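You operate a simulated robot arm through the tools that you are given. There is no shell and no other tool.

You run a simulated robot arm. Do the job below in one go: nothing can be reset, and whatever is moved stays where it is left.

JOB
Finish the test on the rig: pressure off, sort the cap by its result, plug the port.
Fine: release open before the collar is freed; a drop over 0.3 bar goes to the MEND tray, else READY; tighten the collar on the steel plug.

It is judged by the outcome, as a careful person would: the job done as asked, and still so three seconds after it is handed in. It fails if anything else is knocked over, pushed out of place, dropped, spilled or broken. Lids that push on must go on centred and level and be pressed home; caps that screw on are set level and turned clockwise until they are tight.

ROBOT AND FRAMES
A 6-joint arm with a two-finger gripper, fixed in place. Base frame: the origin is at the foot of the arm, x ahead of it, y to its left, z up. Units: mm, rad, N and s.
Its first joint turns from -2.897 to 2.897 rad. Payload 1.71 kg.
The tool frame sits at the grasp point between the pads (the TCP): z along the fingers, y along the line on which they close. The tips reach 20 mm beyond it. The gripper opens to 96 mm. The gripper's body begins 113 mm behind the TCP.
Orientation is told as [roll, pitch, yaw] about the base's x, y, z axes, in that order, counted from this pose: with the fingers straight down and closing along the base's y, the tool's x points along the base's -x, its y along +y and its z along -z.

CONTROLS
- The arm moves only by the tool play_rows. Its argument "rows" is a list that holds one entry, the list of rows, each a list of 7 numbers: the shift along the tool's x, y, z in mm, then the turn, a rotation vector about the tool's x, y, z in rad, then the gripper command, from -1 (shut) to 1 (fully open), values between in proportion. In form: [[[dx, dy, dz, wx, wy, wz, fingers], ...]]. A call has 1 to 20 rows; each row shifts and turns the commanded pose from where the row before left it, along the tool's axes as they then stand. Rows are played at 5 a second. More than 50 mm and 0.15 rad between two rows, or a gripper value outside its range, and nothing of the call is played. A pose out of reach is approached as far as the arm can. The call stops where the force on the tool passes 60 N (or 10 N more than at its start, if that is more) or the arm is blocked; 0.2 s more then pass. The fingers move at their own pace (about 45 mm/s each) and stop on an object; they squeeze with about 33 N. The grip force told is the motor's: it shows also when the fingers shut on nothing. Time passes only in rows, and 0.2 s behind the last, so rows that do not move let the fingers close. The reply holds the time, the measured pose of the TCP, the force on the tool along the base axes, the opening and the grip force, in the units named above and with some noise, with the torque about the TCP (base axes, N m) and any sound that the robot's microphone picked up.
- Cameras (640 x 400 px; columns grow to the right, rows downward): "scene" is fixed at [401.8, 499.5, 1397.2]; the picture's right is [-0.82, -0.57, 0.00], its down [-0.40, 0.58, -0.71] and it looks along [0.40, -0.58, -0.71] (base axes); focal length 235 px, centre (320, 200). "wrist" rides on the gripper at [66, 14, -145] in the tool frame; the picture's right is [-0.21, 0.98, 0.00], its down [-0.88, -0.18, -0.45] and it looks along [-0.44, -0.09, 0.90] (tool axes); focal length 275 px, centre (320, 200). There is no depth. A picture from a camera that has moved, and an enlarged one, comes with that camera's place and axes in the base frame and with its lens.
- capture(camera): a new picture of that camera. No time passes.
- move_column(by): slides the trunk up (or, below 0, down) by that many mm; the arm rides with it, the base frame stays. It gives what a move gives, with no picture.
- enlarge(camera, box): a new picture of the part [left, top, right, bottom] of that camera's present view, enlarged. No time passes.
- sign_off(): hands the job in; it is judged then, once.

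Places have to be worked out from the pictures, the camera data and where the tool is seen. Open the gripper and draw the arm clear of the work before you hand the job in, unless the task says otherwise.

The tools are called after "Request:" as a command line: name --argument value ..., lists and objects as JSON in quotes. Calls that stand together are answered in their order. play_rows: Moves the arm, as the interface text tells. Its arguments: {"type":"object","properties":{"rows":{"type":"array","items":{"type":"array","items":{"type":"array","items":{"type":"number"}}}}},"required":["rows"]} The other tools are called the same way: move_column (by) slides the trunk up or down; capture (camera) takes a picture; enlarge (camera, box) takes an enlarged picture of a part of a camera's view; sign_off () hands the job in.

At the start:

```text
clock: 0.0
position: [538.8, -47.9, 1132.7]
ee_rot: [-0.001, 0.002, 0.001]
contact_force: [0.7, -0.4, 0.6]
wrist_torque: [-0.02, -0.02, 0.01]
opening: 96.1
finger_force: 0.2
trunk travel left (down, up): [-125.0, 265.0]
```

scene: 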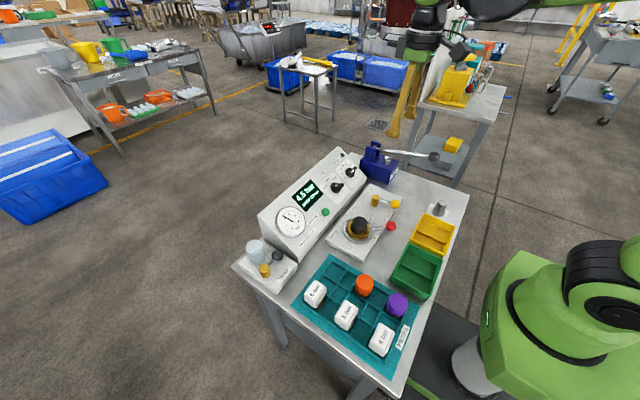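
wrist: 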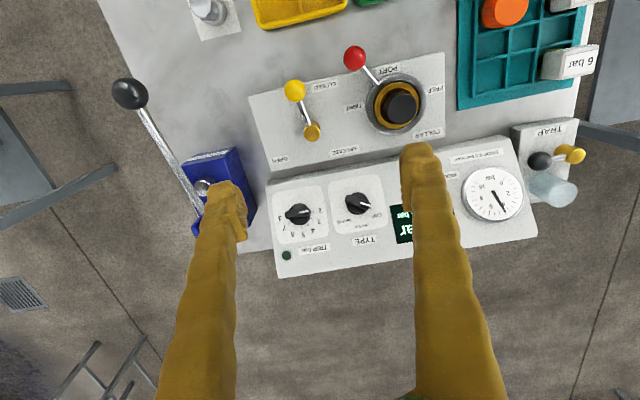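

I start with close-up views of the rig so I can read the labels, the display and the valve positions before moving.

Request:
enlarge --camera "scene" --box '[240, 140, 400, 240]'

Request:
enlarge --camera "scene" --box '[320, 180, 480, 280]'

Request:
enlarge --camera "wrist" --box '[240, 40, 460, 178]'

Request:
enlarge --camera "wrist" --box '[260, 130, 600, 280]'

```text
4.00 times, centred on (320, 190) of scene
camera zoom: at [401.8, 499.5, 1397.2], right [-0.82, -0.57, 0.0], down [-0.4, 0.58, -0.71], along [0.4, -0.58, -0.71], focal length 941 px, centre (320, 240)
```

zoom: 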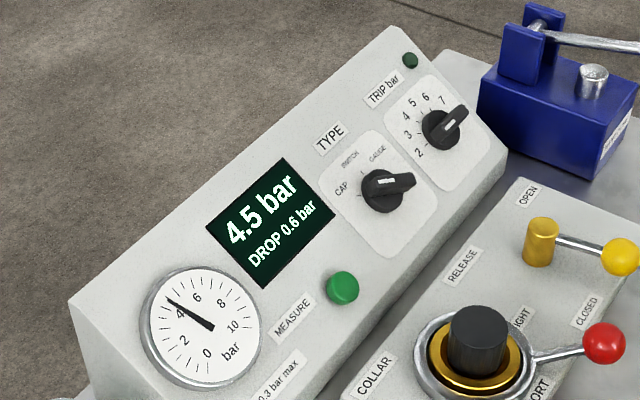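

```text
4.00 times, centred on (400, 230) of scene
camera zoom: at [401.8, 499.5, 1397.2], right [-0.82, -0.57, 0.0], down [-0.4, 0.58, -0.71], along [0.4, -0.58, -0.71], focal length 941 px, centre (0, 80)
```

zoom: 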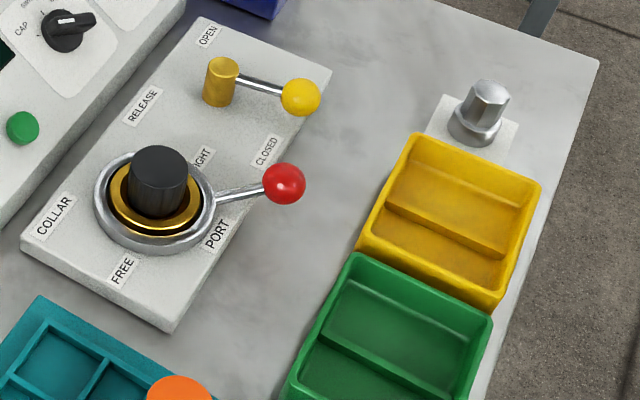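

```text
2.90 times, centred on (350, 109) of wrist
camera zoom: at [474.0, -31.8, 1277.4], right [0.21, 0.98, 0.0], down [0.88, -0.18, 0.44], along [0.43, -0.09, -0.9], focal length 798 px, centre (233, 464)
```

zoom: 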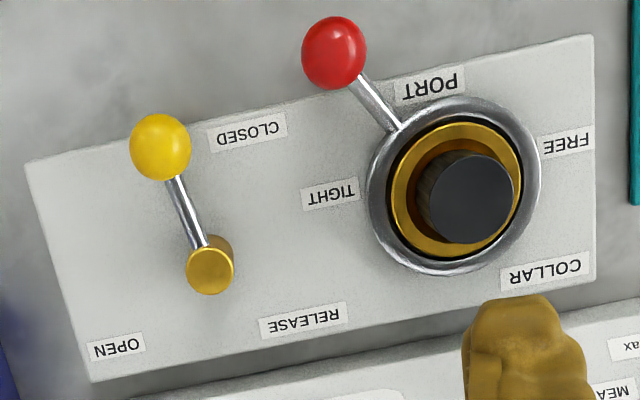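

```text
1.88 times, centred on (430, 205) of wrist
camera zoom: at [474.0, -31.8, 1277.4], right [0.21, 0.98, 0.0], down [0.88, -0.18, 0.44], along [0.43, -0.09, -0.9], focal length 518 px, centre (113, 191)
```

zoom: 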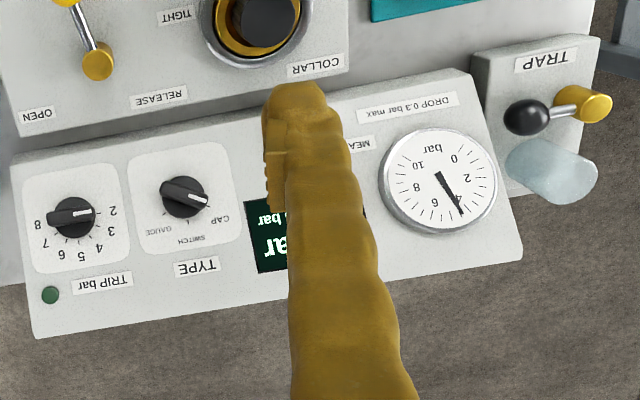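

The display shows 4.5 bar and DROP 0.6 bar, the release lever is at CLOSED, and the collar lever is at or near TIGHT. Next I look closer at the trays, plug and labels.

Request:
enlarge --camera "scene" --box '[380, 190, 480, 310]'

Request:
enlarge --camera "scene" --box '[230, 230, 430, 380]'

Request:
enlarge --camera "scene" --box '[280, 170, 340, 245]'

Request:
enlarge --camera "wrist" --box '[100, 0, 420, 200]'

```text
3.33 times, centred on (430, 250) of scene
camera zoom: at [401.8, 499.5, 1397.2], right [-0.82, -0.57, 0.0], down [-0.4, 0.58, -0.71], along [0.4, -0.58, -0.71], focal length 784 px, centre (-47, 33)
```

zoom: 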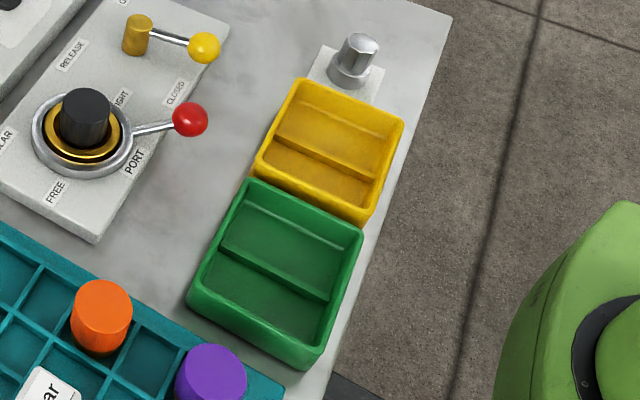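

```text
2.67 times, centred on (330, 305) of scene
camera zoom: at [401.8, 499.5, 1397.2], right [-0.82, -0.57, 0.0], down [-0.4, 0.58, -0.71], along [0.4, -0.58, -0.71], focal length 627 px, centre (293, -80)
```

zoom: 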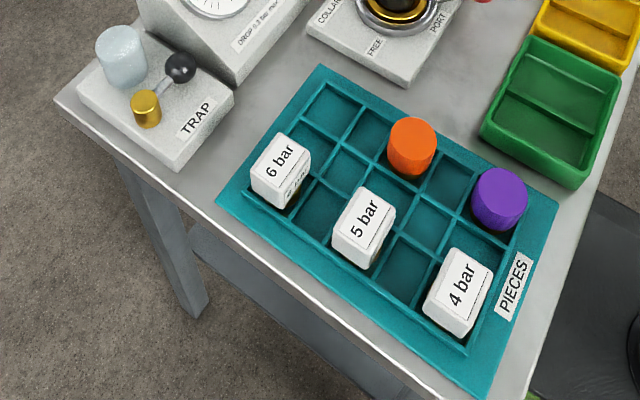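

```text
5.33 times, centred on (310, 208) of scene
camera zoom: at [401.8, 499.5, 1397.2], right [-0.82, -0.57, 0.0], down [-0.4, 0.58, -0.71], along [0.4, -0.58, -0.71], focal length 1255 px, centre (373, 160)
```

zoom: 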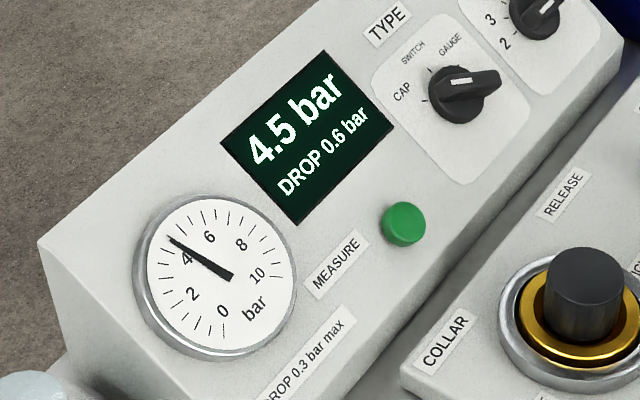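

```text
2.00 times, centred on (260, 100) of wrist
camera zoom: at [474.0, -31.8, 1277.4], right [0.21, 0.98, 0.0], down [0.88, -0.18, 0.44], along [0.43, -0.09, -0.9], focal length 551 px, centre (440, 400)
```

zoom: 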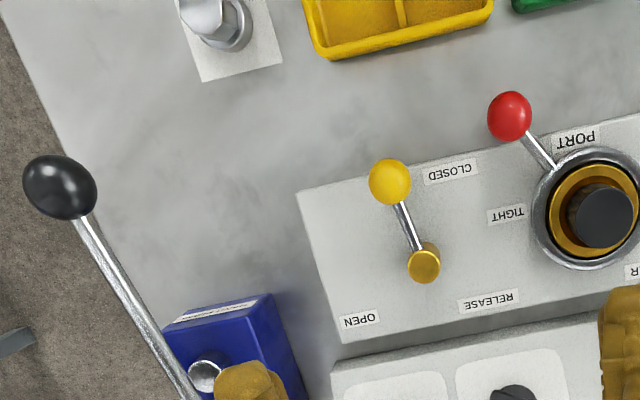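

The scene view doesn't show any tray labels, so they probably face the arm. I'll draw the arm back over the trays at this height to read them and get a second viewpoint.

Request:
play_rows --rows '[[[45, 0, 0, 0, 0, 0, 0], [45, 0, 0, 0, 0, 0, 0], [45, 0, 0, 0, 0, 0, 0], [45, 0, 0, 0, 0, 0, 0], [30, 0, 0, 0, 0, 0, 0], [0, 0, 0, 0, 0, 0, 0]]]'

Request:
capture --camera "wrist"

Request:
capture --camera "scene"

```text
clock: 1.4
position: [312.7, -46.3, 1138.0]
ee_rot: [0.001, -0.012, 0.0]
contact_force: [0.2, -0.2, -0.7]
wrist_torque: [0.0, 0.06, -0.03]
opening: 47.8
finger_force: 0.0
trunk travel left (down, up): [-125.0, 265.0]
```

```text
taken
camera wrist: at [244.8, -31.6, 1280.7], right [0.21, 0.98, 0.0], down [0.87, -0.18, 0.46], along [0.45, -0.09, -0.89], focal length 275 px, centre (320, 200)
```

wrist: 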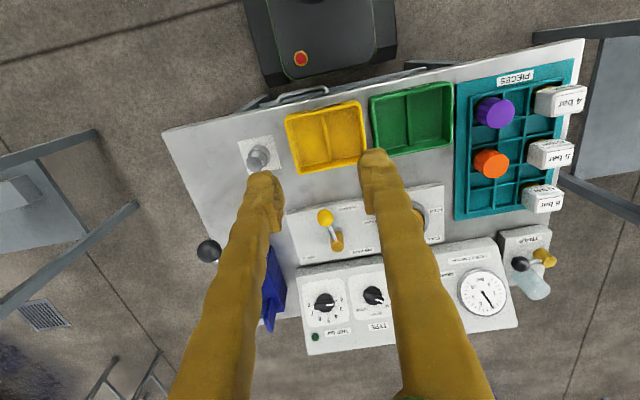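

```text
taken
```

scene: 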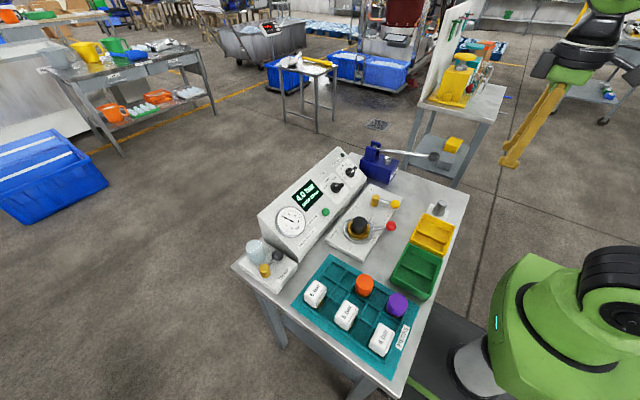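

The scene view now seems to read 4.0 bar, so I check the display and the trays closely.

Request:
enlarge --camera "scene" --box '[280, 170, 340, 245]'

Request:
enlarge --camera "wrist" --box '[220, 60, 480, 220]'

Request:
enlarge --camera "wrist" --box '[280, 180, 520, 360]'

```text
5.33 times, centred on (310, 208) of scene
camera zoom: at [401.8, 499.5, 1397.2], right [-0.82, -0.57, 0.0], down [-0.4, 0.58, -0.71], along [0.4, -0.58, -0.71], focal length 1255 px, centre (373, 160)
```

zoom: 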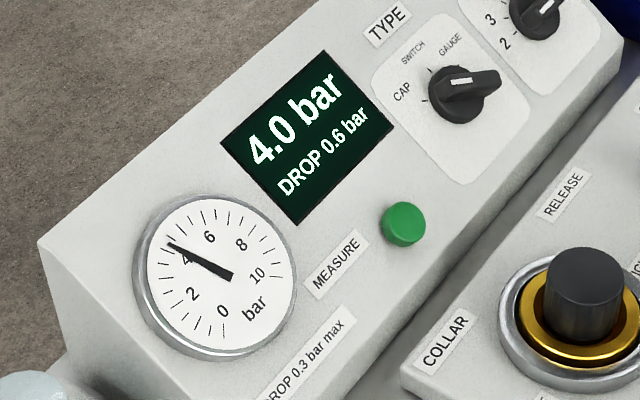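

```text
2.46 times, centred on (350, 140) of wrist
camera zoom: at [244.8, -31.6, 1280.7], right [0.21, 0.98, 0.0], down [0.87, -0.18, 0.46], along [0.45, -0.09, -0.89], focal length 678 px, centre (246, 348)
```

zoom: 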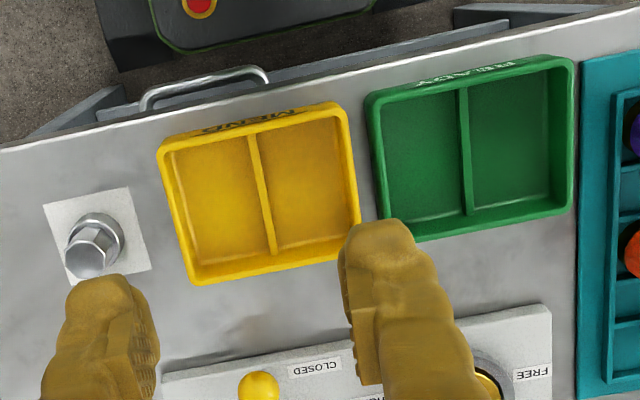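

```text
2.22 times, centred on (400, 270) of wrist
camera zoom: at [244.8, -31.6, 1280.7], right [0.21, 0.98, 0.0], down [0.87, -0.18, 0.46], along [0.45, -0.09, -0.89], focal length 612 px, centre (142, 44)
```

zoom: 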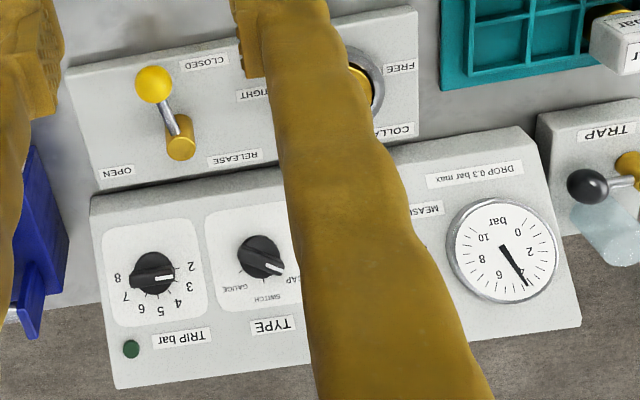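

The yellow tray is MEND and the green one READY. The drop shows 0.6 bar, over 0.3, so the cap belongs in MEND. The arm ended about 16 mm past the commanded x, so I hold still to check how it settles.

Request:
play_rows --rows '[[[0, 0, 0, 0, 0, 0, 0], [0, 0, 0, 0, 0, 0, 0]]]'

```text
clock: 2.0
position: [301.6, -45.7, 1140.1]
ee_rot: [-0.001, -0.023, -0.002]
contact_force: [0.5, -0.3, 0.1]
wrist_torque: [-0.01, 0.03, 0.02]
opening: 47.9
finger_force: 0.0
trunk travel left (down, up): [-125.0, 265.0]
```

It's still drifting slowly, so I hold again to see where it ends.

Request:
play_rows --rows '[[[0, 0, 0, 0, 0, 0, 0], [0, 0, 0, 0, 0, 0, 0], [0, 0, 0, 0, 0, 0, 0], [0, 0, 0, 0, 0, 0, 0], [0, 0, 0, 0, 0, 0, 0]]]'

```text
clock: 3.2
position: [293.1, -46.8, 1142.8]
ee_rot: [-0.001, -0.029, 0.0]
contact_force: [-2.4, -0.5, 0.1]
wrist_torque: [-0.05, -0.3, -0.01]
opening: 47.8
finger_force: 0.0
trunk travel left (down, up): [-125.0, 265.0]
```

Pulled in this far the arm doesn't track well (it's probably near a folding limit). I move forward and down towards the working area and see whether it tracks there.

Request:
play_rows --rows '[[[-40, 0, 0, 0, 0, 0, 0], [-40, 10, 10, 0, 0, 0, 0], [-40, 20, 20, 0, 0, 0, 0], [-40, 20, 30, 0, 0, 0, 0], [0, 0, 30, 0, 0, 0, 0], [0, 0, 0, 0, 0, 0, 0], [0, 0, 0, 0, 0, 0, 0]]]'

```text
refused: row 4 steps farther than a row can; nothing moved
```

That row was over 50 mm in total, so I use smaller steps.

Request:
play_rows --rows '[[[-40, 0, 0, 0, 0, 0, 0], [-40, 10, 10, 0, 0, 0, 0], [-40, 15, 20, 0, 0, 0, 0], [-40, 15, 20, 0, 0, 0, 0], [0, 10, 40, 0, 0, 0, 0], [0, 0, 0, 0, 0, 0, 0], [0, 0, 0, 0, 0, 0, 0]]]'

```text
clock: 4.8
position: [474.0, 2.2, 1049.4]
ee_rot: [-0.001, -0.011, 0.002]
contact_force: [1.1, 0.1, -0.5]
wrist_torque: [0.02, -0.06, -0.02]
opening: 48.1
finger_force: 0.2
trunk travel left (down, up): [-125.0, 265.0]
```

Request:
play_rows --rows '[[[0, 0, 0, 0, 0, 0, 0], [0, 0, 0, 0, 0, 0, 0], [0, 0, 0, 0, 0, 0, 0]]]'

Request:
capture --camera "wrist"

Request:
capture --camera "scene"

```text
clock: 5.6
position: [471.6, 2.4, 1049.5]
ee_rot: [0.0, -0.014, 0.001]
contact_force: [-0.7, -0.9, 0.1]
wrist_torque: [-0.05, -0.11, 0.0]
opening: 47.6
finger_force: 0.0
trunk travel left (down, up): [-125.0, 265.0]
```

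```text
taken
camera wrist: at [404.6, 17.6, 1192.8], right [0.21, 0.98, 0.0], down [0.87, -0.18, 0.46], along [0.45, -0.09, -0.89], focal length 275 px, centre (320, 200)
```

wrist: 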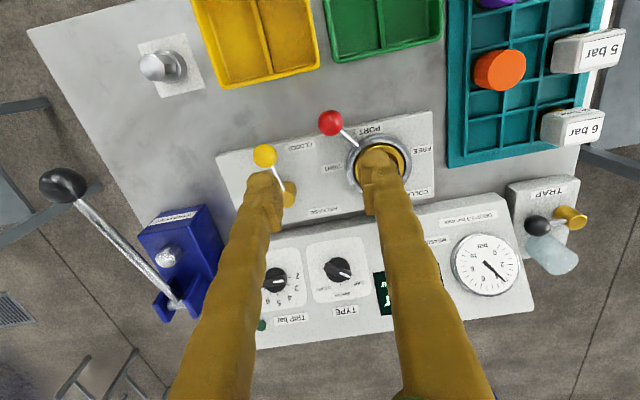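

```text
taken
```

scene: 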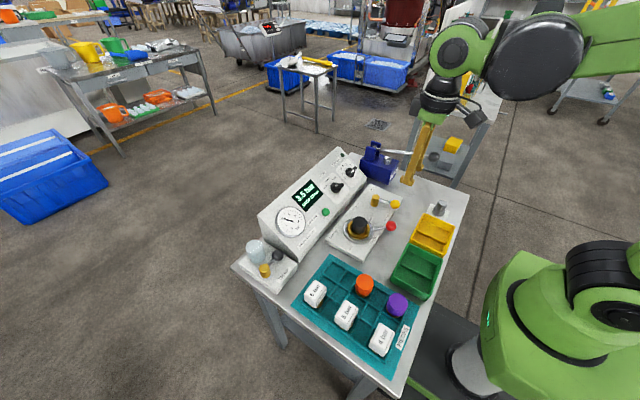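

Request:
play_rows --rows '[[[0, 0, 0, 0, 0, 0, 0], [0, 0, 0, 0, 0, 0, 0], [0, 0, 0, 0, 0, 0, 0], [0, 0, 0, 0, 0, 0, 0], [0, 0, 0, 0, 0, 0, 0]]]'

Request:
enlarge --camera "scene" --box '[280, 170, 340, 245]'

Request:
enlarge --camera "wrist" --box '[210, 90, 450, 240]'

```text
clock: 6.8
position: [472.2, 3.5, 1048.5]
ee_rot: [0.0, -0.015, -0.001]
contact_force: [-0.2, -0.1, 0.2]
wrist_torque: [0.01, -0.02, -0.01]
opening: 48.1
finger_force: 0.0
trunk travel left (down, up): [-125.0, 265.0]
```

```text
5.33 times, centred on (310, 208) of scene
camera zoom: at [401.8, 499.5, 1397.2], right [-0.82, -0.57, 0.0], down [-0.4, 0.58, -0.71], along [0.4, -0.58, -0.71], focal length 1255 px, centre (373, 160)
```

zoom: 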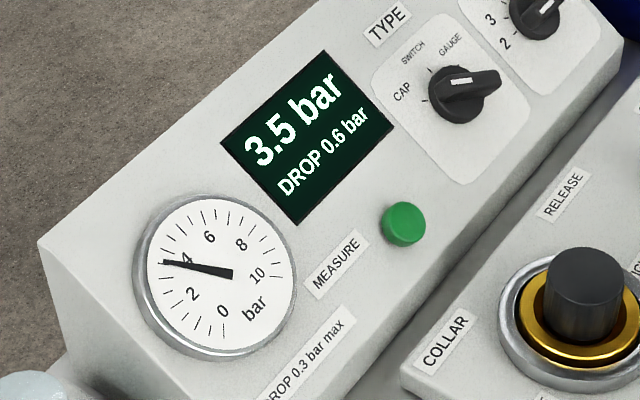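

```text
2.67 times, centred on (330, 165) of wrist
camera zoom: at [406.6, 17.6, 1192.2], right [0.21, 0.98, 0.0], down [0.87, -0.18, 0.46], along [0.45, -0.09, -0.89], focal length 734 px, centre (293, 293)
```

zoom: 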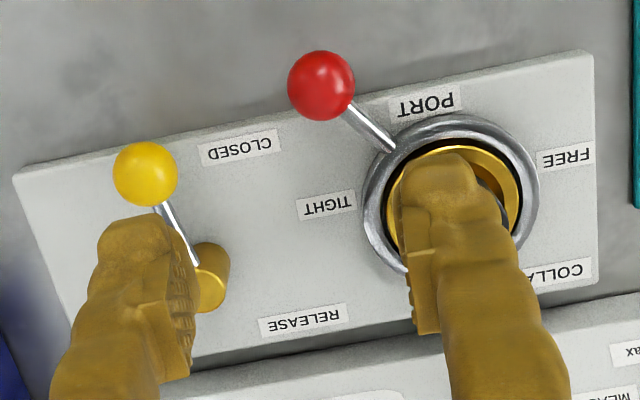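

Holding is stable now at about (472, 3, 1048). I estimate the yellow release ball at (501, -76, 847), the red collar ball at (478, 16, 844) and the port at about (557, 77). I'll take two closer views with a sideways baseline to tighten these numbers.

Request:
play_rows --rows '[[[-8, -30, 20, 0, 0.015, 0, 1], [-8, -30, 24, 0, 0, 0, 1], [0, -14, 24, 0, 0, 0, 1], [0, 0, 0, 0, 0, 0, 1], [0, 0, 0, 0, 0, 0, 1], [0, 0, 0, 0, 0, 0, 1]]]'

Request:
capture --camera "wrist"

Request:
enlarge --camera "wrist" --box '[240, 60, 560, 260]'

```text
clock: 8.2
position: [489.6, -69.7, 982.3]
ee_rot: [-0.001, 0.0, 0.0]
contact_force: [0.0, 0.6, 0.2]
wrist_torque: [0.03, 0.01, 0.0]
opening: 95.7
finger_force: 0.0
trunk travel left (down, up): [-125.0, 265.0]
```

```text
taken
camera wrist: at [424.1, -53.8, 1126.4], right [0.21, 0.98, 0.0], down [0.88, -0.18, 0.44], along [0.43, -0.09, -0.9], focal length 275 px, centre (320, 200)
```

wrist: 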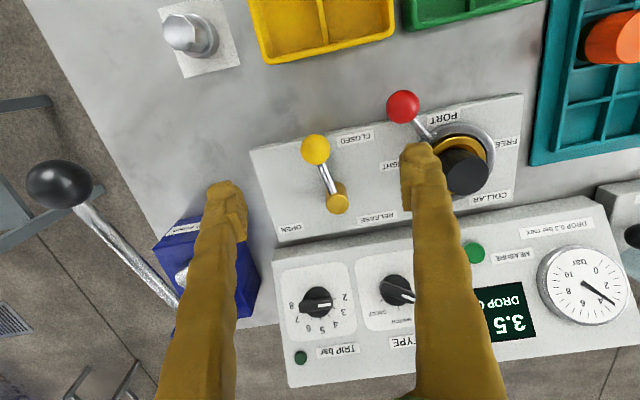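

```text
2.00 times, centred on (400, 160) of wrist
camera zoom: at [424.1, -53.8, 1126.4], right [0.21, 0.98, 0.0], down [0.88, -0.18, 0.44], along [0.43, -0.09, -0.9], focal length 551 px, centre (160, 280)
```

zoom: 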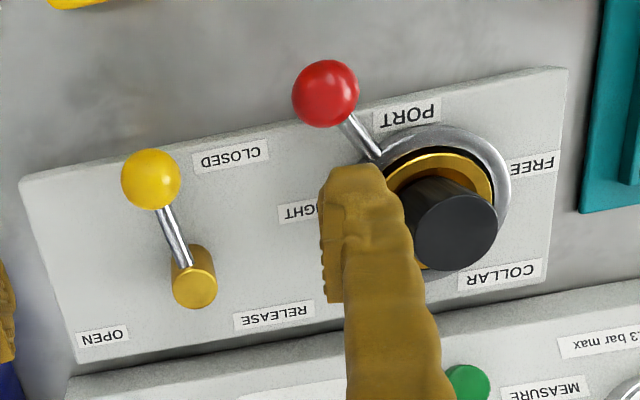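

Good clear view. I shift 150 mm sideways for the second view.

Request:
play_rows --rows '[[[0, 40, 0, 0, 0, 0, 1], [0, 40, 0, 0, 0, 0, 1], [0, 40, 0, 0, 0, 0, 1], [0, 30, 0, 0, 0, 0, 1], [0, 0, 0, 0, 0, 0, 1], [0, 0, 0, 0, 0, 0, 1], [0, 0, 0, 0, 0, 0, 1]]]'

Request:
capture --camera "wrist"

Request:
enlarge --camera "wrist" --box '[80, 60, 400, 260]'

```text
clock: 9.8
position: [486.1, 79.7, 982.2]
ee_rot: [0.0, 0.001, 0.001]
contact_force: [-0.4, 0.4, -0.5]
wrist_torque: [0.01, 0.02, -0.01]
opening: 96.0
finger_force: 0.0
trunk travel left (down, up): [-125.0, 265.0]
```

```text
taken
camera wrist: at [421.9, 93.9, 1125.5], right [0.21, 0.98, 0.0], down [0.88, -0.18, 0.44], along [0.43, -0.09, -0.9], focal length 275 px, centre (320, 200)
```

wrist: 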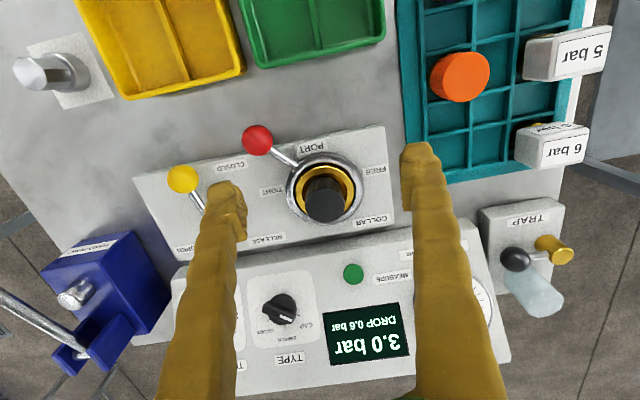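

```text
2.00 times, centred on (240, 160) of wrist
camera zoom: at [421.9, 93.9, 1125.5], right [0.21, 0.98, 0.0], down [0.88, -0.18, 0.44], along [0.43, -0.09, -0.9], focal length 551 px, centre (480, 280)
```

zoom: 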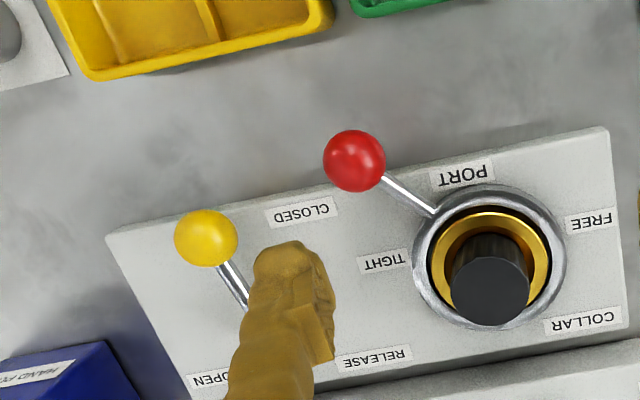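

Both views agree: red ball (477, 17, 847), yellow ball (501, -75, 847), cap top (555, 71, 866), release post about (564, -64), with the rig square to the base frame. I move over the yellow ball with the gripper set as a loose fork (about 50 mm), turned to the lever's tangent.

Request:
play_rows --rows '[[[-4, -40, 0, 0, 0, 0, 0.06], [-4, -40, 0, 0, 0, 0, 0.06], [-4, -40, 0, 0, 0, 0, 0.06], [-2, -35, 0, 0, 0, -0.0875, 0.06], [0, 0, 0, 0, 0, -0.0875, 0.06], [0, 0, 0, 0, 0, 0, 0.06], [0, 0, 0, 0, 0, 0, 0.06], [0, 0, 0, 0, 0, 0, 0.06]]]'

Request:
capture --camera "wrist"

```text
clock: 11.6
position: [503.8, -75.4, 981.6]
ee_rot: [0.001, 0.002, 0.174]
contact_force: [-0.8, -0.3, -0.3]
wrist_torque: [-0.01, -0.02, 0.0]
opening: 50.8
finger_force: 0.0
trunk travel left (down, up): [-125.0, 265.0]
```

```text
taken
camera wrist: at [436.9, -71.8, 1125.5], right [0.03, 1.0, 0.0], down [0.9, -0.03, 0.44], along [0.44, -0.01, -0.9], focal length 275 px, centre (320, 200)
```

wrist: 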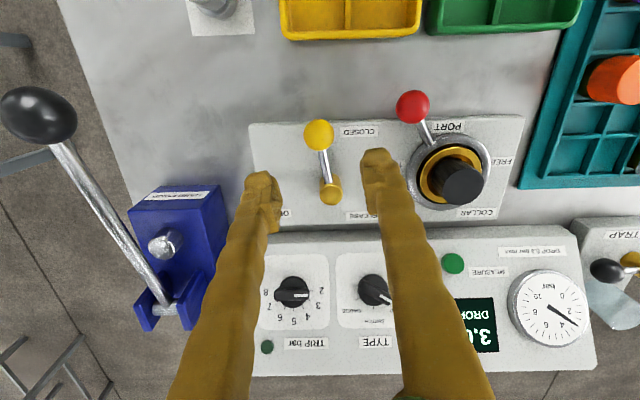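

The ball sits on the fork's centre line in the wrist picture. I descend in stages to put the fingers on both sides of it.

Request:
play_rows --rows '[[[2, 0, 30, 0, 0, 0, 0.06], [0, 0, 30, 0, 0, 0, 0.06], [0, 0, 25, 0, 0, 0, 0.06], [0, 0, 0, 0, 0, 0, 0.06], [0, 0, 0, 0, 0, 0, 0.06]]]'

Request:
capture --camera "wrist"

```text
clock: 12.8
position: [502.7, -75.9, 896.7]
ee_rot: [0.001, 0.002, 0.172]
contact_force: [-0.3, -1.0, -0.6]
wrist_torque: [0.02, 0.04, -0.02]
opening: 51.2
finger_force: 0.2
trunk travel left (down, up): [-125.0, 265.0]
```

```text
taken
camera wrist: at [436.7, -72.1, 1040.3], right [0.03, 1.0, 0.0], down [0.9, -0.03, 0.44], along [0.44, -0.01, -0.9], focal length 275 px, centre (320, 200)
```

wrist: 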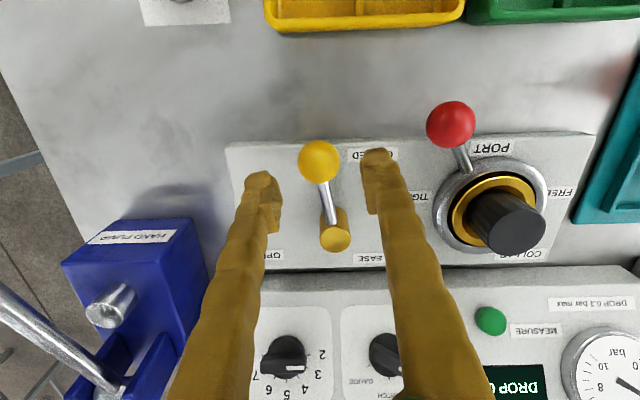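

The ball is confirmed at (500, -75, 847) and the lever pivot near (567, -64). I lower the fork around the ball, then begin swinging it towards OPEN along the arc.

Request:
play_rows --rows '[[[0, 0, 22, 0, 0, 0, 0.06], [0, 0, 21, 0, 0, 0, 0.06], [0, 0, 0, 0, 0, 0, 0.06], [0, 0, 0, 0, 0, 0, 0.06]]]'

Request:
capture --camera "wrist"

```text
clock: 13.8
position: [502.7, -76.9, 855.0]
ee_rot: [-0.002, 0.004, 0.173]
contact_force: [0.8, 0.3, 0.9]
wrist_torque: [-0.02, -0.02, 0.0]
opening: 51.0
finger_force: 0.1
trunk travel left (down, up): [-125.0, 265.0]
```

```text
taken
camera wrist: at [435.7, -72.8, 998.1], right [0.03, 1.0, 0.0], down [0.9, -0.03, 0.44], along [0.44, -0.01, -0.9], focal length 275 px, centre (320, 200)
```

wrist: 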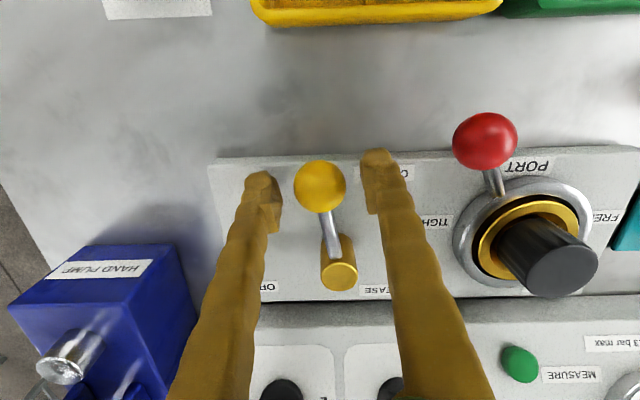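

The ball sits cleanly between the fingers. I start the swing towards OPEN (−y, then +x).

Request:
play_rows --rows '[[[-0.3, -6.7, 0, 0, 0, -0.1, 0.06], [-0.3, -6.7, 0, 0, 0, -0.1, 0.06], [-0.3, -6.7, 0, 0, 0, -0.1, 0.06], [-0.3, -6.7, 0, 0, 0, -0.1, 0.06], [-0.3, -6.7, 0, 0, 0, -0.1, 0.06], [0, 0, 0, 0, 0, 0, 0.06]]]'

Request:
capture --camera "wrist"

```text
clock: 15.2
position: [515.3, -106.9, 854.2]
ee_rot: [0.001, 0.002, 0.674]
contact_force: [-0.7, -0.8, 0.1]
wrist_torque: [-0.02, 0.0, 0.01]
opening: 50.7
finger_force: 0.0
trunk travel left (down, up): [-125.0, 265.0]
```

```text
taken
camera wrist: at [456.3, -135.4, 998.4], right [-0.45, 0.89, 0.0], down [0.8, 0.4, 0.44], along [0.4, 0.2, -0.9], focal length 275 px, centre (320, 200)
```

wrist: 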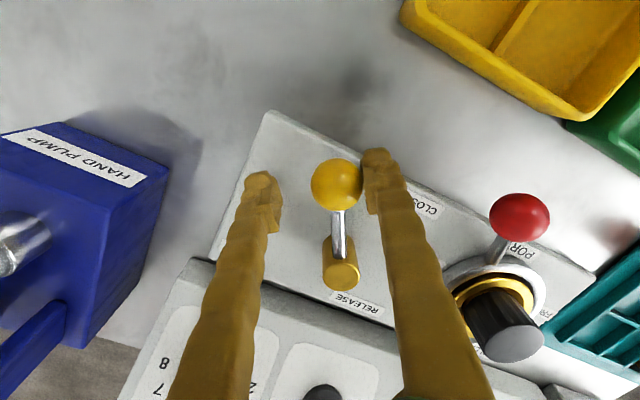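

The lever is following with little force. I continue along the arc.

Request:
play_rows --rows '[[[-0.3, -6.7, 0, 0, 0, -0.1, 0.06], [-0.3, -6.7, 0, 0, 0, -0.1, 0.06], [-0.3, -6.7, 0, 0, 0, -0.1, 0.06], [-0.3, -6.7, 0, 0, 0, -0.1, 0.06], [-0.3, -6.7, 0, 0, 0, -0.1, 0.06], [-0.3, -6.7, 0, 0, 0, -0.1, 0.06], [0, 0, 0, 0, 0, 0, 0.06]]]'

Request:
capture --camera "wrist"

Request:
capture --camera "scene"

```text
clock: 16.8
position: [548.7, -129.6, 854.1]
ee_rot: [0.002, 0.0, 1.276]
contact_force: [-0.7, -0.1, 0.0]
wrist_torque: [0.0, 0.03, 0.0]
opening: 50.8
finger_force: 0.1
trunk travel left (down, up): [-125.0, 265.0]
```

```text
taken
camera wrist: at [516.7, -186.4, 998.1], right [-0.88, 0.48, 0.0], down [0.43, 0.78, 0.44], along [0.21, 0.39, -0.9], focal length 275 px, centre (320, 200)
```

wrist: 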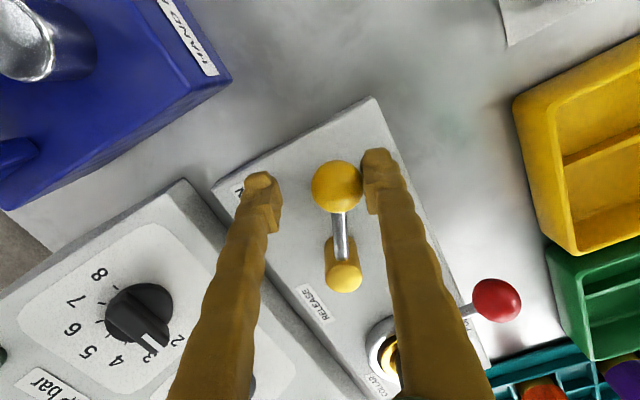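

```text
taken
```

scene: 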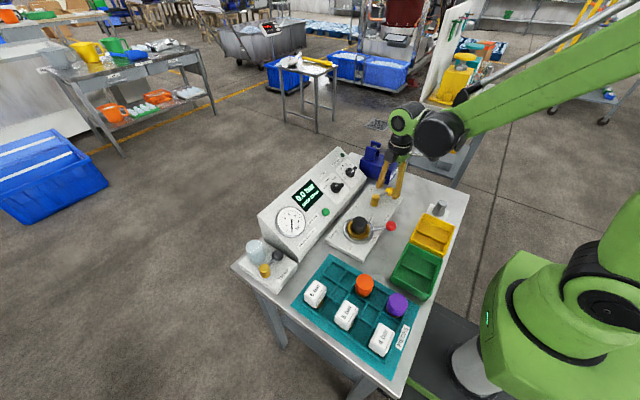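

The display now seems to read 0.0 bar. I push gently on until the lever meets its stop so the release is fully open.

Request:
play_rows --rows '[[[-0.2, -4, 0, 0, 0, -0.06, 0.06], [-0.2, -4, 0, 0, 0, -0.06, 0.06], [-0.2, -4, 0, 0, 0, -0.06, 0.06], [0, 0, 0, 0, 0, 0, 0.06]]]'

Request:
enlarge --camera "scene" --box '[270, 160, 430, 260]'

Request:
capture --camera "wrist"

```text
clock: 17.8
position: [559.4, -131.2, 854.2]
ee_rot: [0.002, 0.001, 1.455]
contact_force: [1.0, -0.4, 0.1]
wrist_torque: [-0.02, 0.01, -0.02]
opening: 51.1
finger_force: 0.2
trunk travel left (down, up): [-125.0, 265.0]
```

```text
4.00 times, centred on (350, 210) of scene
camera zoom: at [401.8, 499.5, 1397.2], right [-0.82, -0.57, 0.0], down [-0.4, 0.58, -0.71], along [0.4, -0.58, -0.71], focal length 941 px, centre (200, 160)
```

zoom: 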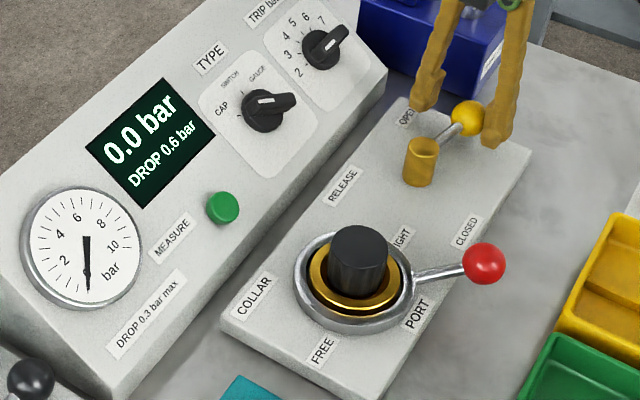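

```text
taken
camera wrist: at [539.6, -193.6, 998.3], right [-0.95, 0.32, 0.0], down [0.28, 0.85, 0.44], along [0.14, 0.42, -0.9], focal length 275 px, centre (320, 200)
```

wrist: 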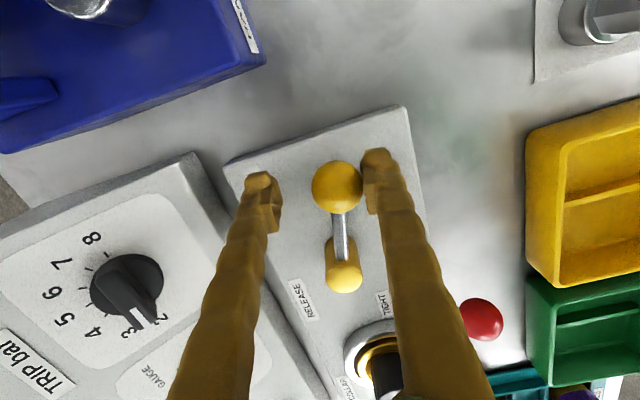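

Pressure is 0.0 bar on both the gauge and the display. The lever hasn't hit a stop yet, so I push a few more small steps towards OPEN.

Request:
play_rows --rows '[[[-0.1, -3.5, 0, 0, 0, -0.05, 0.06], [-0.1, -3.5, 0, 0, 0, -0.05, 0.06], [-0.1, -3.5, 0, 0, 0, -0.05, 0.06], [0, 0, 0, 0, 0, 0, 0.06]]]'

Request:
capture --camera "wrist"

```text
clock: 18.8
position: [570.3, -131.2, 853.9]
ee_rot: [0.002, -0.001, 1.606]
contact_force: [-0.5, -0.2, 0.3]
wrist_torque: [-0.01, 0.02, -0.01]
opening: 51.1
finger_force: 0.3
trunk travel left (down, up): [-125.0, 265.0]
```

```text
taken
camera wrist: at [559.5, -196.5, 997.7], right [-0.98, 0.17, 0.0], down [0.16, 0.88, 0.44], along [0.08, 0.44, -0.9], focal length 275 px, centre (320, 200)
```

wrist: 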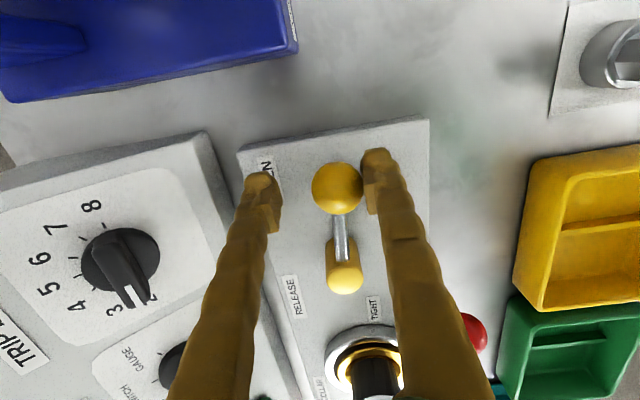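

No stop yet, and the leading finger is nearing the console edge. I narrow the fork around the ball (which also nudges the lever on) and then check.

Request:
play_rows --rows '[[[0, 0, 0, 0, 0, 0, -0.2], [0, 0, 0, 0, 0, 0, -0.2], [-0.1, -3, 0, 0, 0, -0.05, -0.2], [0, 0, 0, 0, 0, 0, -0.2]]]'

Request:
capture --camera "wrist"

Request:
enlarge --camera "scene" --box '[340, 160, 440, 225]'

```text
clock: 19.8
position: [572.6, -131.2, 854.5]
ee_rot: [0.002, 0.0, 1.656]
contact_force: [-9.3, 2.4, -1.8]
wrist_torque: [0.02, 0.01, -0.07]
opening: 44.0
finger_force: 3.2
trunk travel left (down, up): [-125.0, 265.0]
```

```text
taken
camera wrist: at [564.8, -196.2, 997.8], right [-0.99, 0.12, 0.0], down [0.11, 0.89, 0.44], along [0.05, 0.44, -0.9], focal length 275 px, centre (320, 200)
```

wrist: 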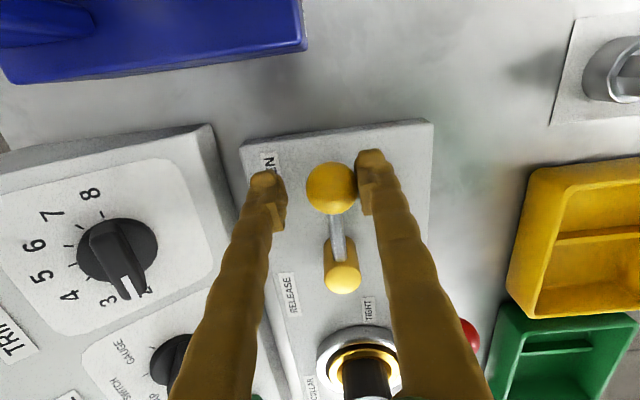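

```text
6.15 times, centred on (390, 192) of scene
camera zoom: at [401.8, 499.5, 1397.2], right [-0.82, -0.57, 0.0], down [-0.4, 0.58, -0.71], along [0.4, -0.58, -0.71], focal length 1448 px, centre (-111, 246)
```

zoom: 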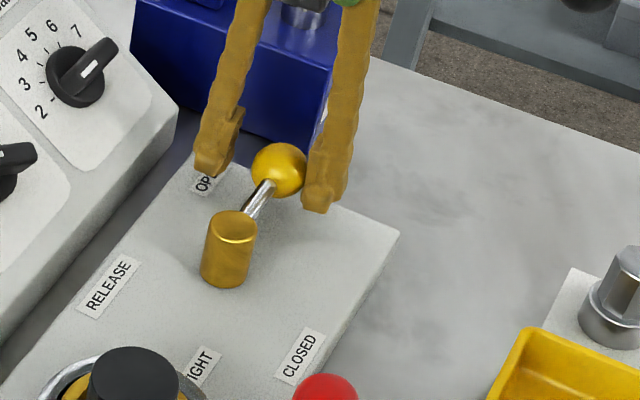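

The push now shows a −9 N reaction and the fingers stall on the ball: the lever is at its OPEN stop with pressure 0.0. I open the fork, ease off and rise straight up.

Request:
play_rows --rows '[[[0, 3, 0, 0, 0, 0, 0.06], [0, 3, 0, 0, 0, 0, 0.06], [0, 0, -25, 0, 0, 0, 0.06], [0, 0, -40, 0, 0, 0, 0.06], [0, 0, -40, 0, 0, 0, 0.06], [0, 0, 0, 0, 0, 0, 0.06], [0, 0, 0, 0, 0, 0, 0.06]]]'

Request:
capture --camera "wrist"

Request:
enlarge --camera "scene" --box '[270, 160, 430, 260]'

```text
clock: 21.4
position: [566.6, -132.7, 960.1]
ee_rot: [0.001, 0.001, 1.655]
contact_force: [0.3, 0.0, 0.1]
wrist_torque: [-0.01, 0.0, -0.01]
opening: 51.0
finger_force: 0.1
trunk travel left (down, up): [-125.0, 265.0]
```

```text
taken
camera wrist: at [558.9, -198.4, 1104.1], right [-0.99, 0.12, 0.0], down [0.11, 0.89, 0.44], along [0.05, 0.44, -0.9], focal length 275 px, centre (320, 200)
```

wrist: 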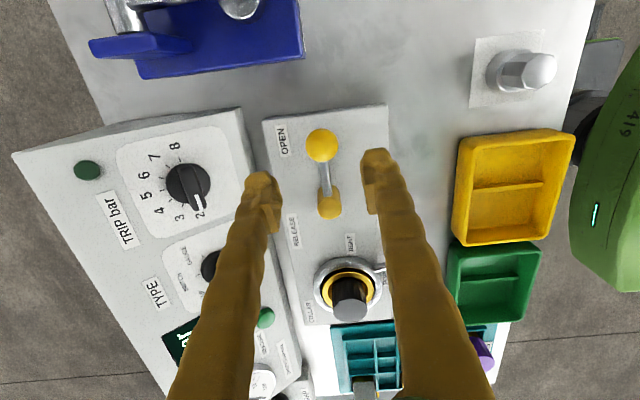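

```text
4.00 times, centred on (350, 210) of scene
camera zoom: at [401.8, 499.5, 1397.2], right [-0.82, -0.57, 0.0], down [-0.4, 0.58, -0.71], along [0.4, -0.58, -0.71], focal length 941 px, centre (200, 160)
```

zoom: 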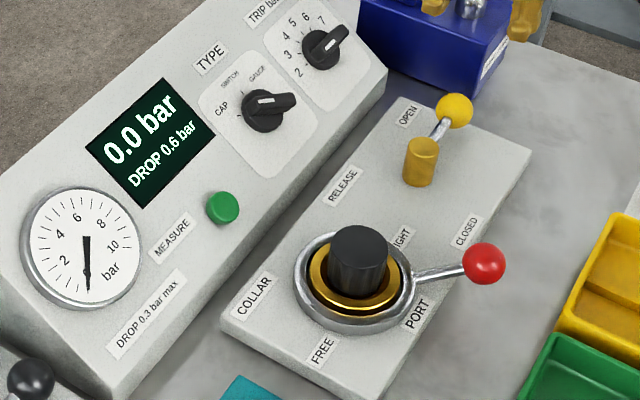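

The release is at OPEN and the display holds 0.0 bar. Next I move above the red collar ball and turn the fork to its lever's tangent (yaw about 0.61).

Request:
play_rows --rows '[[[-39, 19.2, 0, 0, 0, 0, 0.1], [-39, 19.2, 0, 0, 0, 0, 0.1], [-39, 19.2, 0, 0, 0, 0, 0.1], [-39.3, 19.1, 0, 0, 0, 0, 0.1], [0, 0, 0, 0, 0, 0.148, 0.1], [0, 0, 0, 0, 0, 0.149, 0.1], [0, 0, 0, 0, 0, 0.149, 0.1], [0, 0, 0, 0, 0, 0.149, 0.1], [0, 0, 0, 0, 0, 0.149, 0.1], [0, 0, 0, 0, 0, 0.149, 0.1], [0, 0, 0, 0, 0, 0.148, 0.1], [0, 0, 0, 0, 0, 0, 0.1], [0, 0, 0, 0, 0, 0, 0.1]]]'

Request:
capture --camera "wrist"

```text
clock: 24.2
position: [478.1, 15.7, 958.7]
ee_rot: [0.001, 0.003, 0.613]
contact_force: [0.7, -0.4, -1.0]
wrist_torque: [-0.01, 0.0, 0.04]
opening: 52.8
finger_force: 0.1
trunk travel left (down, up): [-125.0, 265.0]
```

```text
taken
camera wrist: at [416.9, -8.0, 1102.5], right [-0.39, 0.92, 0.0], down [0.82, 0.35, 0.44], along [0.41, 0.18, -0.9], focal length 275 px, centre (320, 200)
```

wrist: 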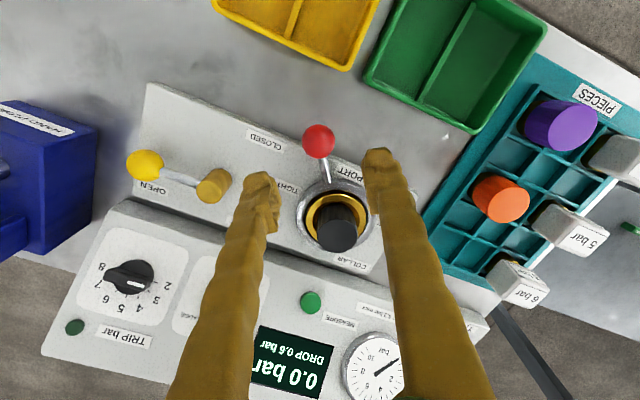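

The red ball is on the fork's centre line. I lower the fork around it.

Request:
play_rows --rows '[[[0, 0, 30, 0, 0, 0, 0.1], [0, 0, 30, 0, 0, 0, 0.1], [0, 0, 25, 0, 0, 0, 0.1], [0, 0, 19, 0, 0, 0, 0.1], [0, 0, 0, 0, 0, 0, 0.1], [0, 0, 0, 0, 0, 0, 0.1]]]'

Request:
capture --camera "wrist"

```text
clock: 25.6
position: [476.5, 19.3, 854.6]
ee_rot: [0.0, 0.001, 0.613]
contact_force: [0.2, -0.1, 0.8]
wrist_torque: [0.0, 0.02, 0.0]
opening: 52.8
finger_force: 0.0
trunk travel left (down, up): [-125.0, 265.0]
```

```text
taken
camera wrist: at [415.7, -6.6, 998.7], right [-0.39, 0.92, 0.0], down [0.82, 0.35, 0.44], along [0.41, 0.18, -0.9], focal length 275 px, centre (320, 200)
```

wrist: 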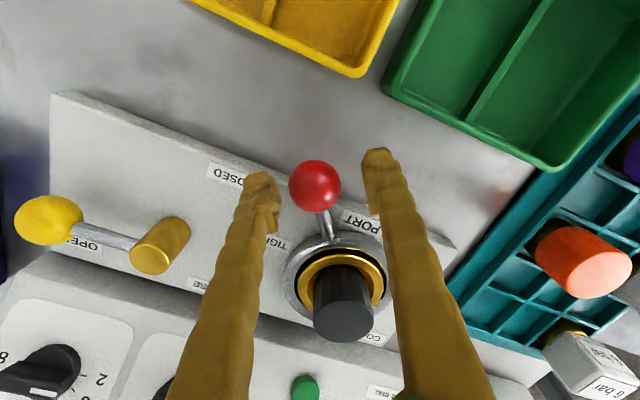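

The fork is around the red ball. I swing it towards FREE (+y side) in small arc steps and watch the force.

Request:
play_rows --rows '[[[-0.3, 7.6, 0, 0, 0, 0.08, 0.1], [-0.3, 7.6, 0, 0, 0, 0.08, 0.1], [-0.3, 7.6, 0, 0, 0, 0.08, 0.1], [-0.3, 7.6, 0, 0, 0, 0.08, 0.1], [0, 0, 0, 0, 0, 0, 0.1]]]'

Request:
capture --camera "wrist"

```text
clock: 26.8
position: [464.1, 44.7, 854.3]
ee_rot: [0.0, 0.002, 0.294]
contact_force: [0.9, -0.4, 0.0]
wrist_torque: [0.02, 0.0, 0.02]
opening: 53.0
finger_force: 0.1
trunk travel left (down, up): [-125.0, 265.0]
```

```text
taken
camera wrist: at [398.1, 40.2, 999.1], right [-0.08, 1.0, 0.0], down [0.89, 0.08, 0.44], along [0.44, 0.04, -0.9], focal length 275 px, centre (320, 200)
```

wrist: 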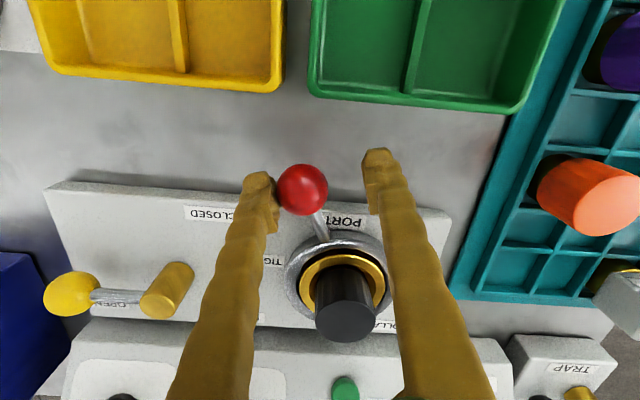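

The lever is following freely. I continue along the arc.

Request:
play_rows --rows '[[[-0.3, 7.6, 0, 0, 0, 0.08, 0.1], [-0.3, 7.6, 0, 0, 0, 0.08, 0.1], [-0.3, 7.6, 0, 0, 0, 0.08, 0.1], [-0.3, 7.6, 0, 0, 0, 0.08, 0.1], [-0.3, 7.6, 0, 0, 0, 0.08, 0.1], [-0.3, 7.6, 0, 0, 0, 0.08, 0.1], [0, 0, 0, 0, 0, 0, 0.1]]]'

Request:
capture --camera "wrist"

```text
clock: 28.4
position: [461.9, 89.4, 855.5]
ee_rot: [0.001, 0.001, -0.187]
contact_force: [0.2, -0.3, -0.5]
wrist_torque: [0.02, -0.04, -0.01]
opening: 53.0
finger_force: 0.4
trunk travel left (down, up): [-125.0, 265.0]
```

```text
taken
camera wrist: at [400.7, 116.8, 999.8], right [0.38, 0.92, 0.0], down [0.83, -0.34, 0.44], along [0.41, -0.17, -0.9], focal length 275 px, centre (320, 200)
```

wrist: 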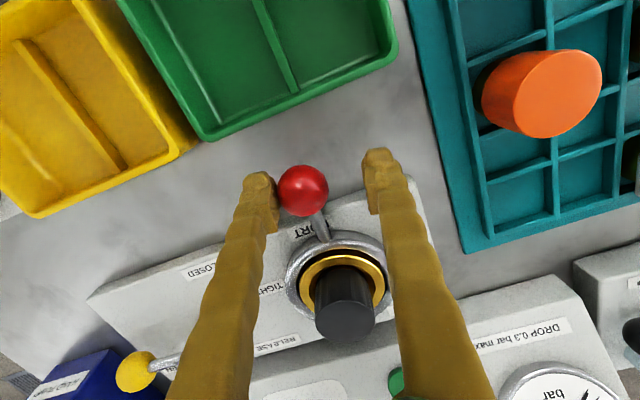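

Request:
play_rows --rows '[[[-0.3, 7.6, 0, 0, 0, 0.08, 0.1], [-0.3, 7.6, 0, 0, 0, 0.08, 0.1], [-0.3, 7.6, 0, 0, 0, 0.08, 0.1], [-0.3, 7.6, 0, 0, 0, 0.08, 0.1], [0, 0, 0, 0, 0, 0, 0.1]]]'

Request:
capture --camera "wrist"

```text
clock: 29.6
position: [472.0, 117.6, 855.7]
ee_rot: [0.001, 0.001, -0.507]
contact_force: [-0.6, 0.4, -1.2]
wrist_torque: [0.0, 0.02, 0.05]
opening: 52.6
finger_force: 0.1
trunk travel left (down, up): [-125.0, 265.0]
```

```text
taken
camera wrist: at [422.5, 163.2, 999.9], right [0.66, 0.76, 0.0], down [0.68, -0.59, 0.44], along [0.33, -0.29, -0.9], focal length 275 px, centre (320, 200)
```

wrist: 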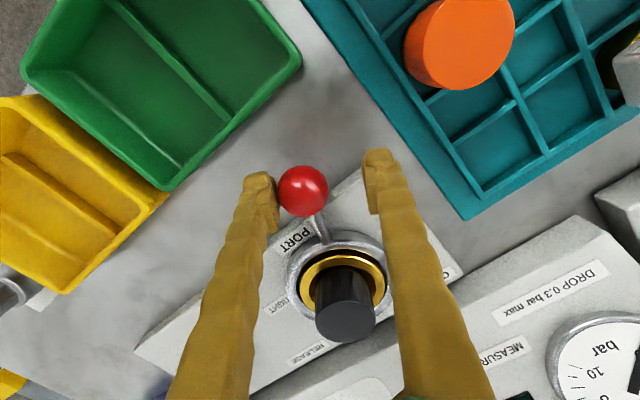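

Still moving freely with no stop yet. I go on in smaller steps and narrow the fork a little for more clearance to the teal tray.

Request:
play_rows --rows '[[[-0.2, 5.7, 0, 0, 0, 0.06, -0.1], [-0.2, 5.7, 0, 0, 0, 0.06, -0.1], [-0.2, 5.7, 0, 0, 0, 0.06, -0.1], [0, 0, 0, 0, 0, 0, -0.1]]]'

Request:
capture --camera "wrist"

Request:
enlarge --camera "scene" --box '[310, 180, 470, 280]'

```text
clock: 30.6
position: [482.1, 131.2, 855.4]
ee_rot: [-0.001, 0.002, -0.687]
contact_force: [-3.5, -4.4, -3.6]
wrist_torque: [-0.01, -0.04, -0.02]
opening: 46.6
finger_force: 2.5
trunk travel left (down, up): [-125.0, 265.0]
```

```text
taken
camera wrist: at [440.5, 184.8, 999.7], right [0.78, 0.63, 0.0], down [0.56, -0.7, 0.44], along [0.28, -0.35, -0.9], focal length 275 px, centre (320, 200)
```

wrist: 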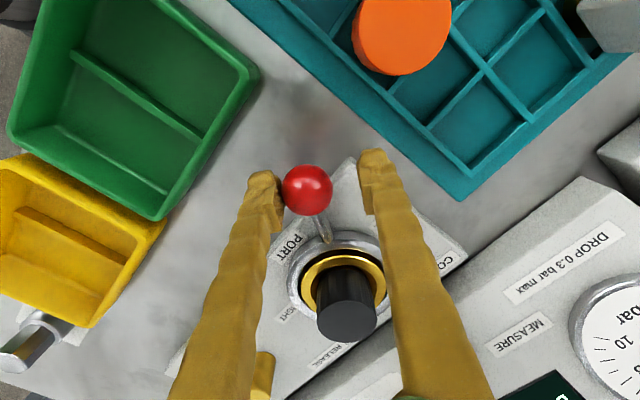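

```text
4.00 times, centred on (390, 230) of scene
camera zoom: at [401.8, 499.5, 1397.2], right [-0.82, -0.57, 0.0], down [-0.4, 0.58, -0.71], along [0.4, -0.58, -0.71], focal length 941 px, centre (40, 80)
```

zoom: 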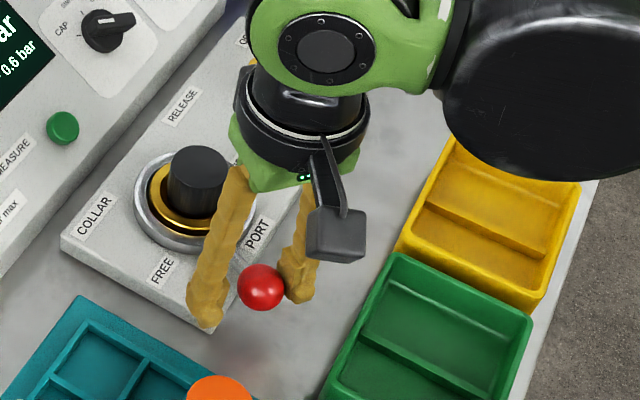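

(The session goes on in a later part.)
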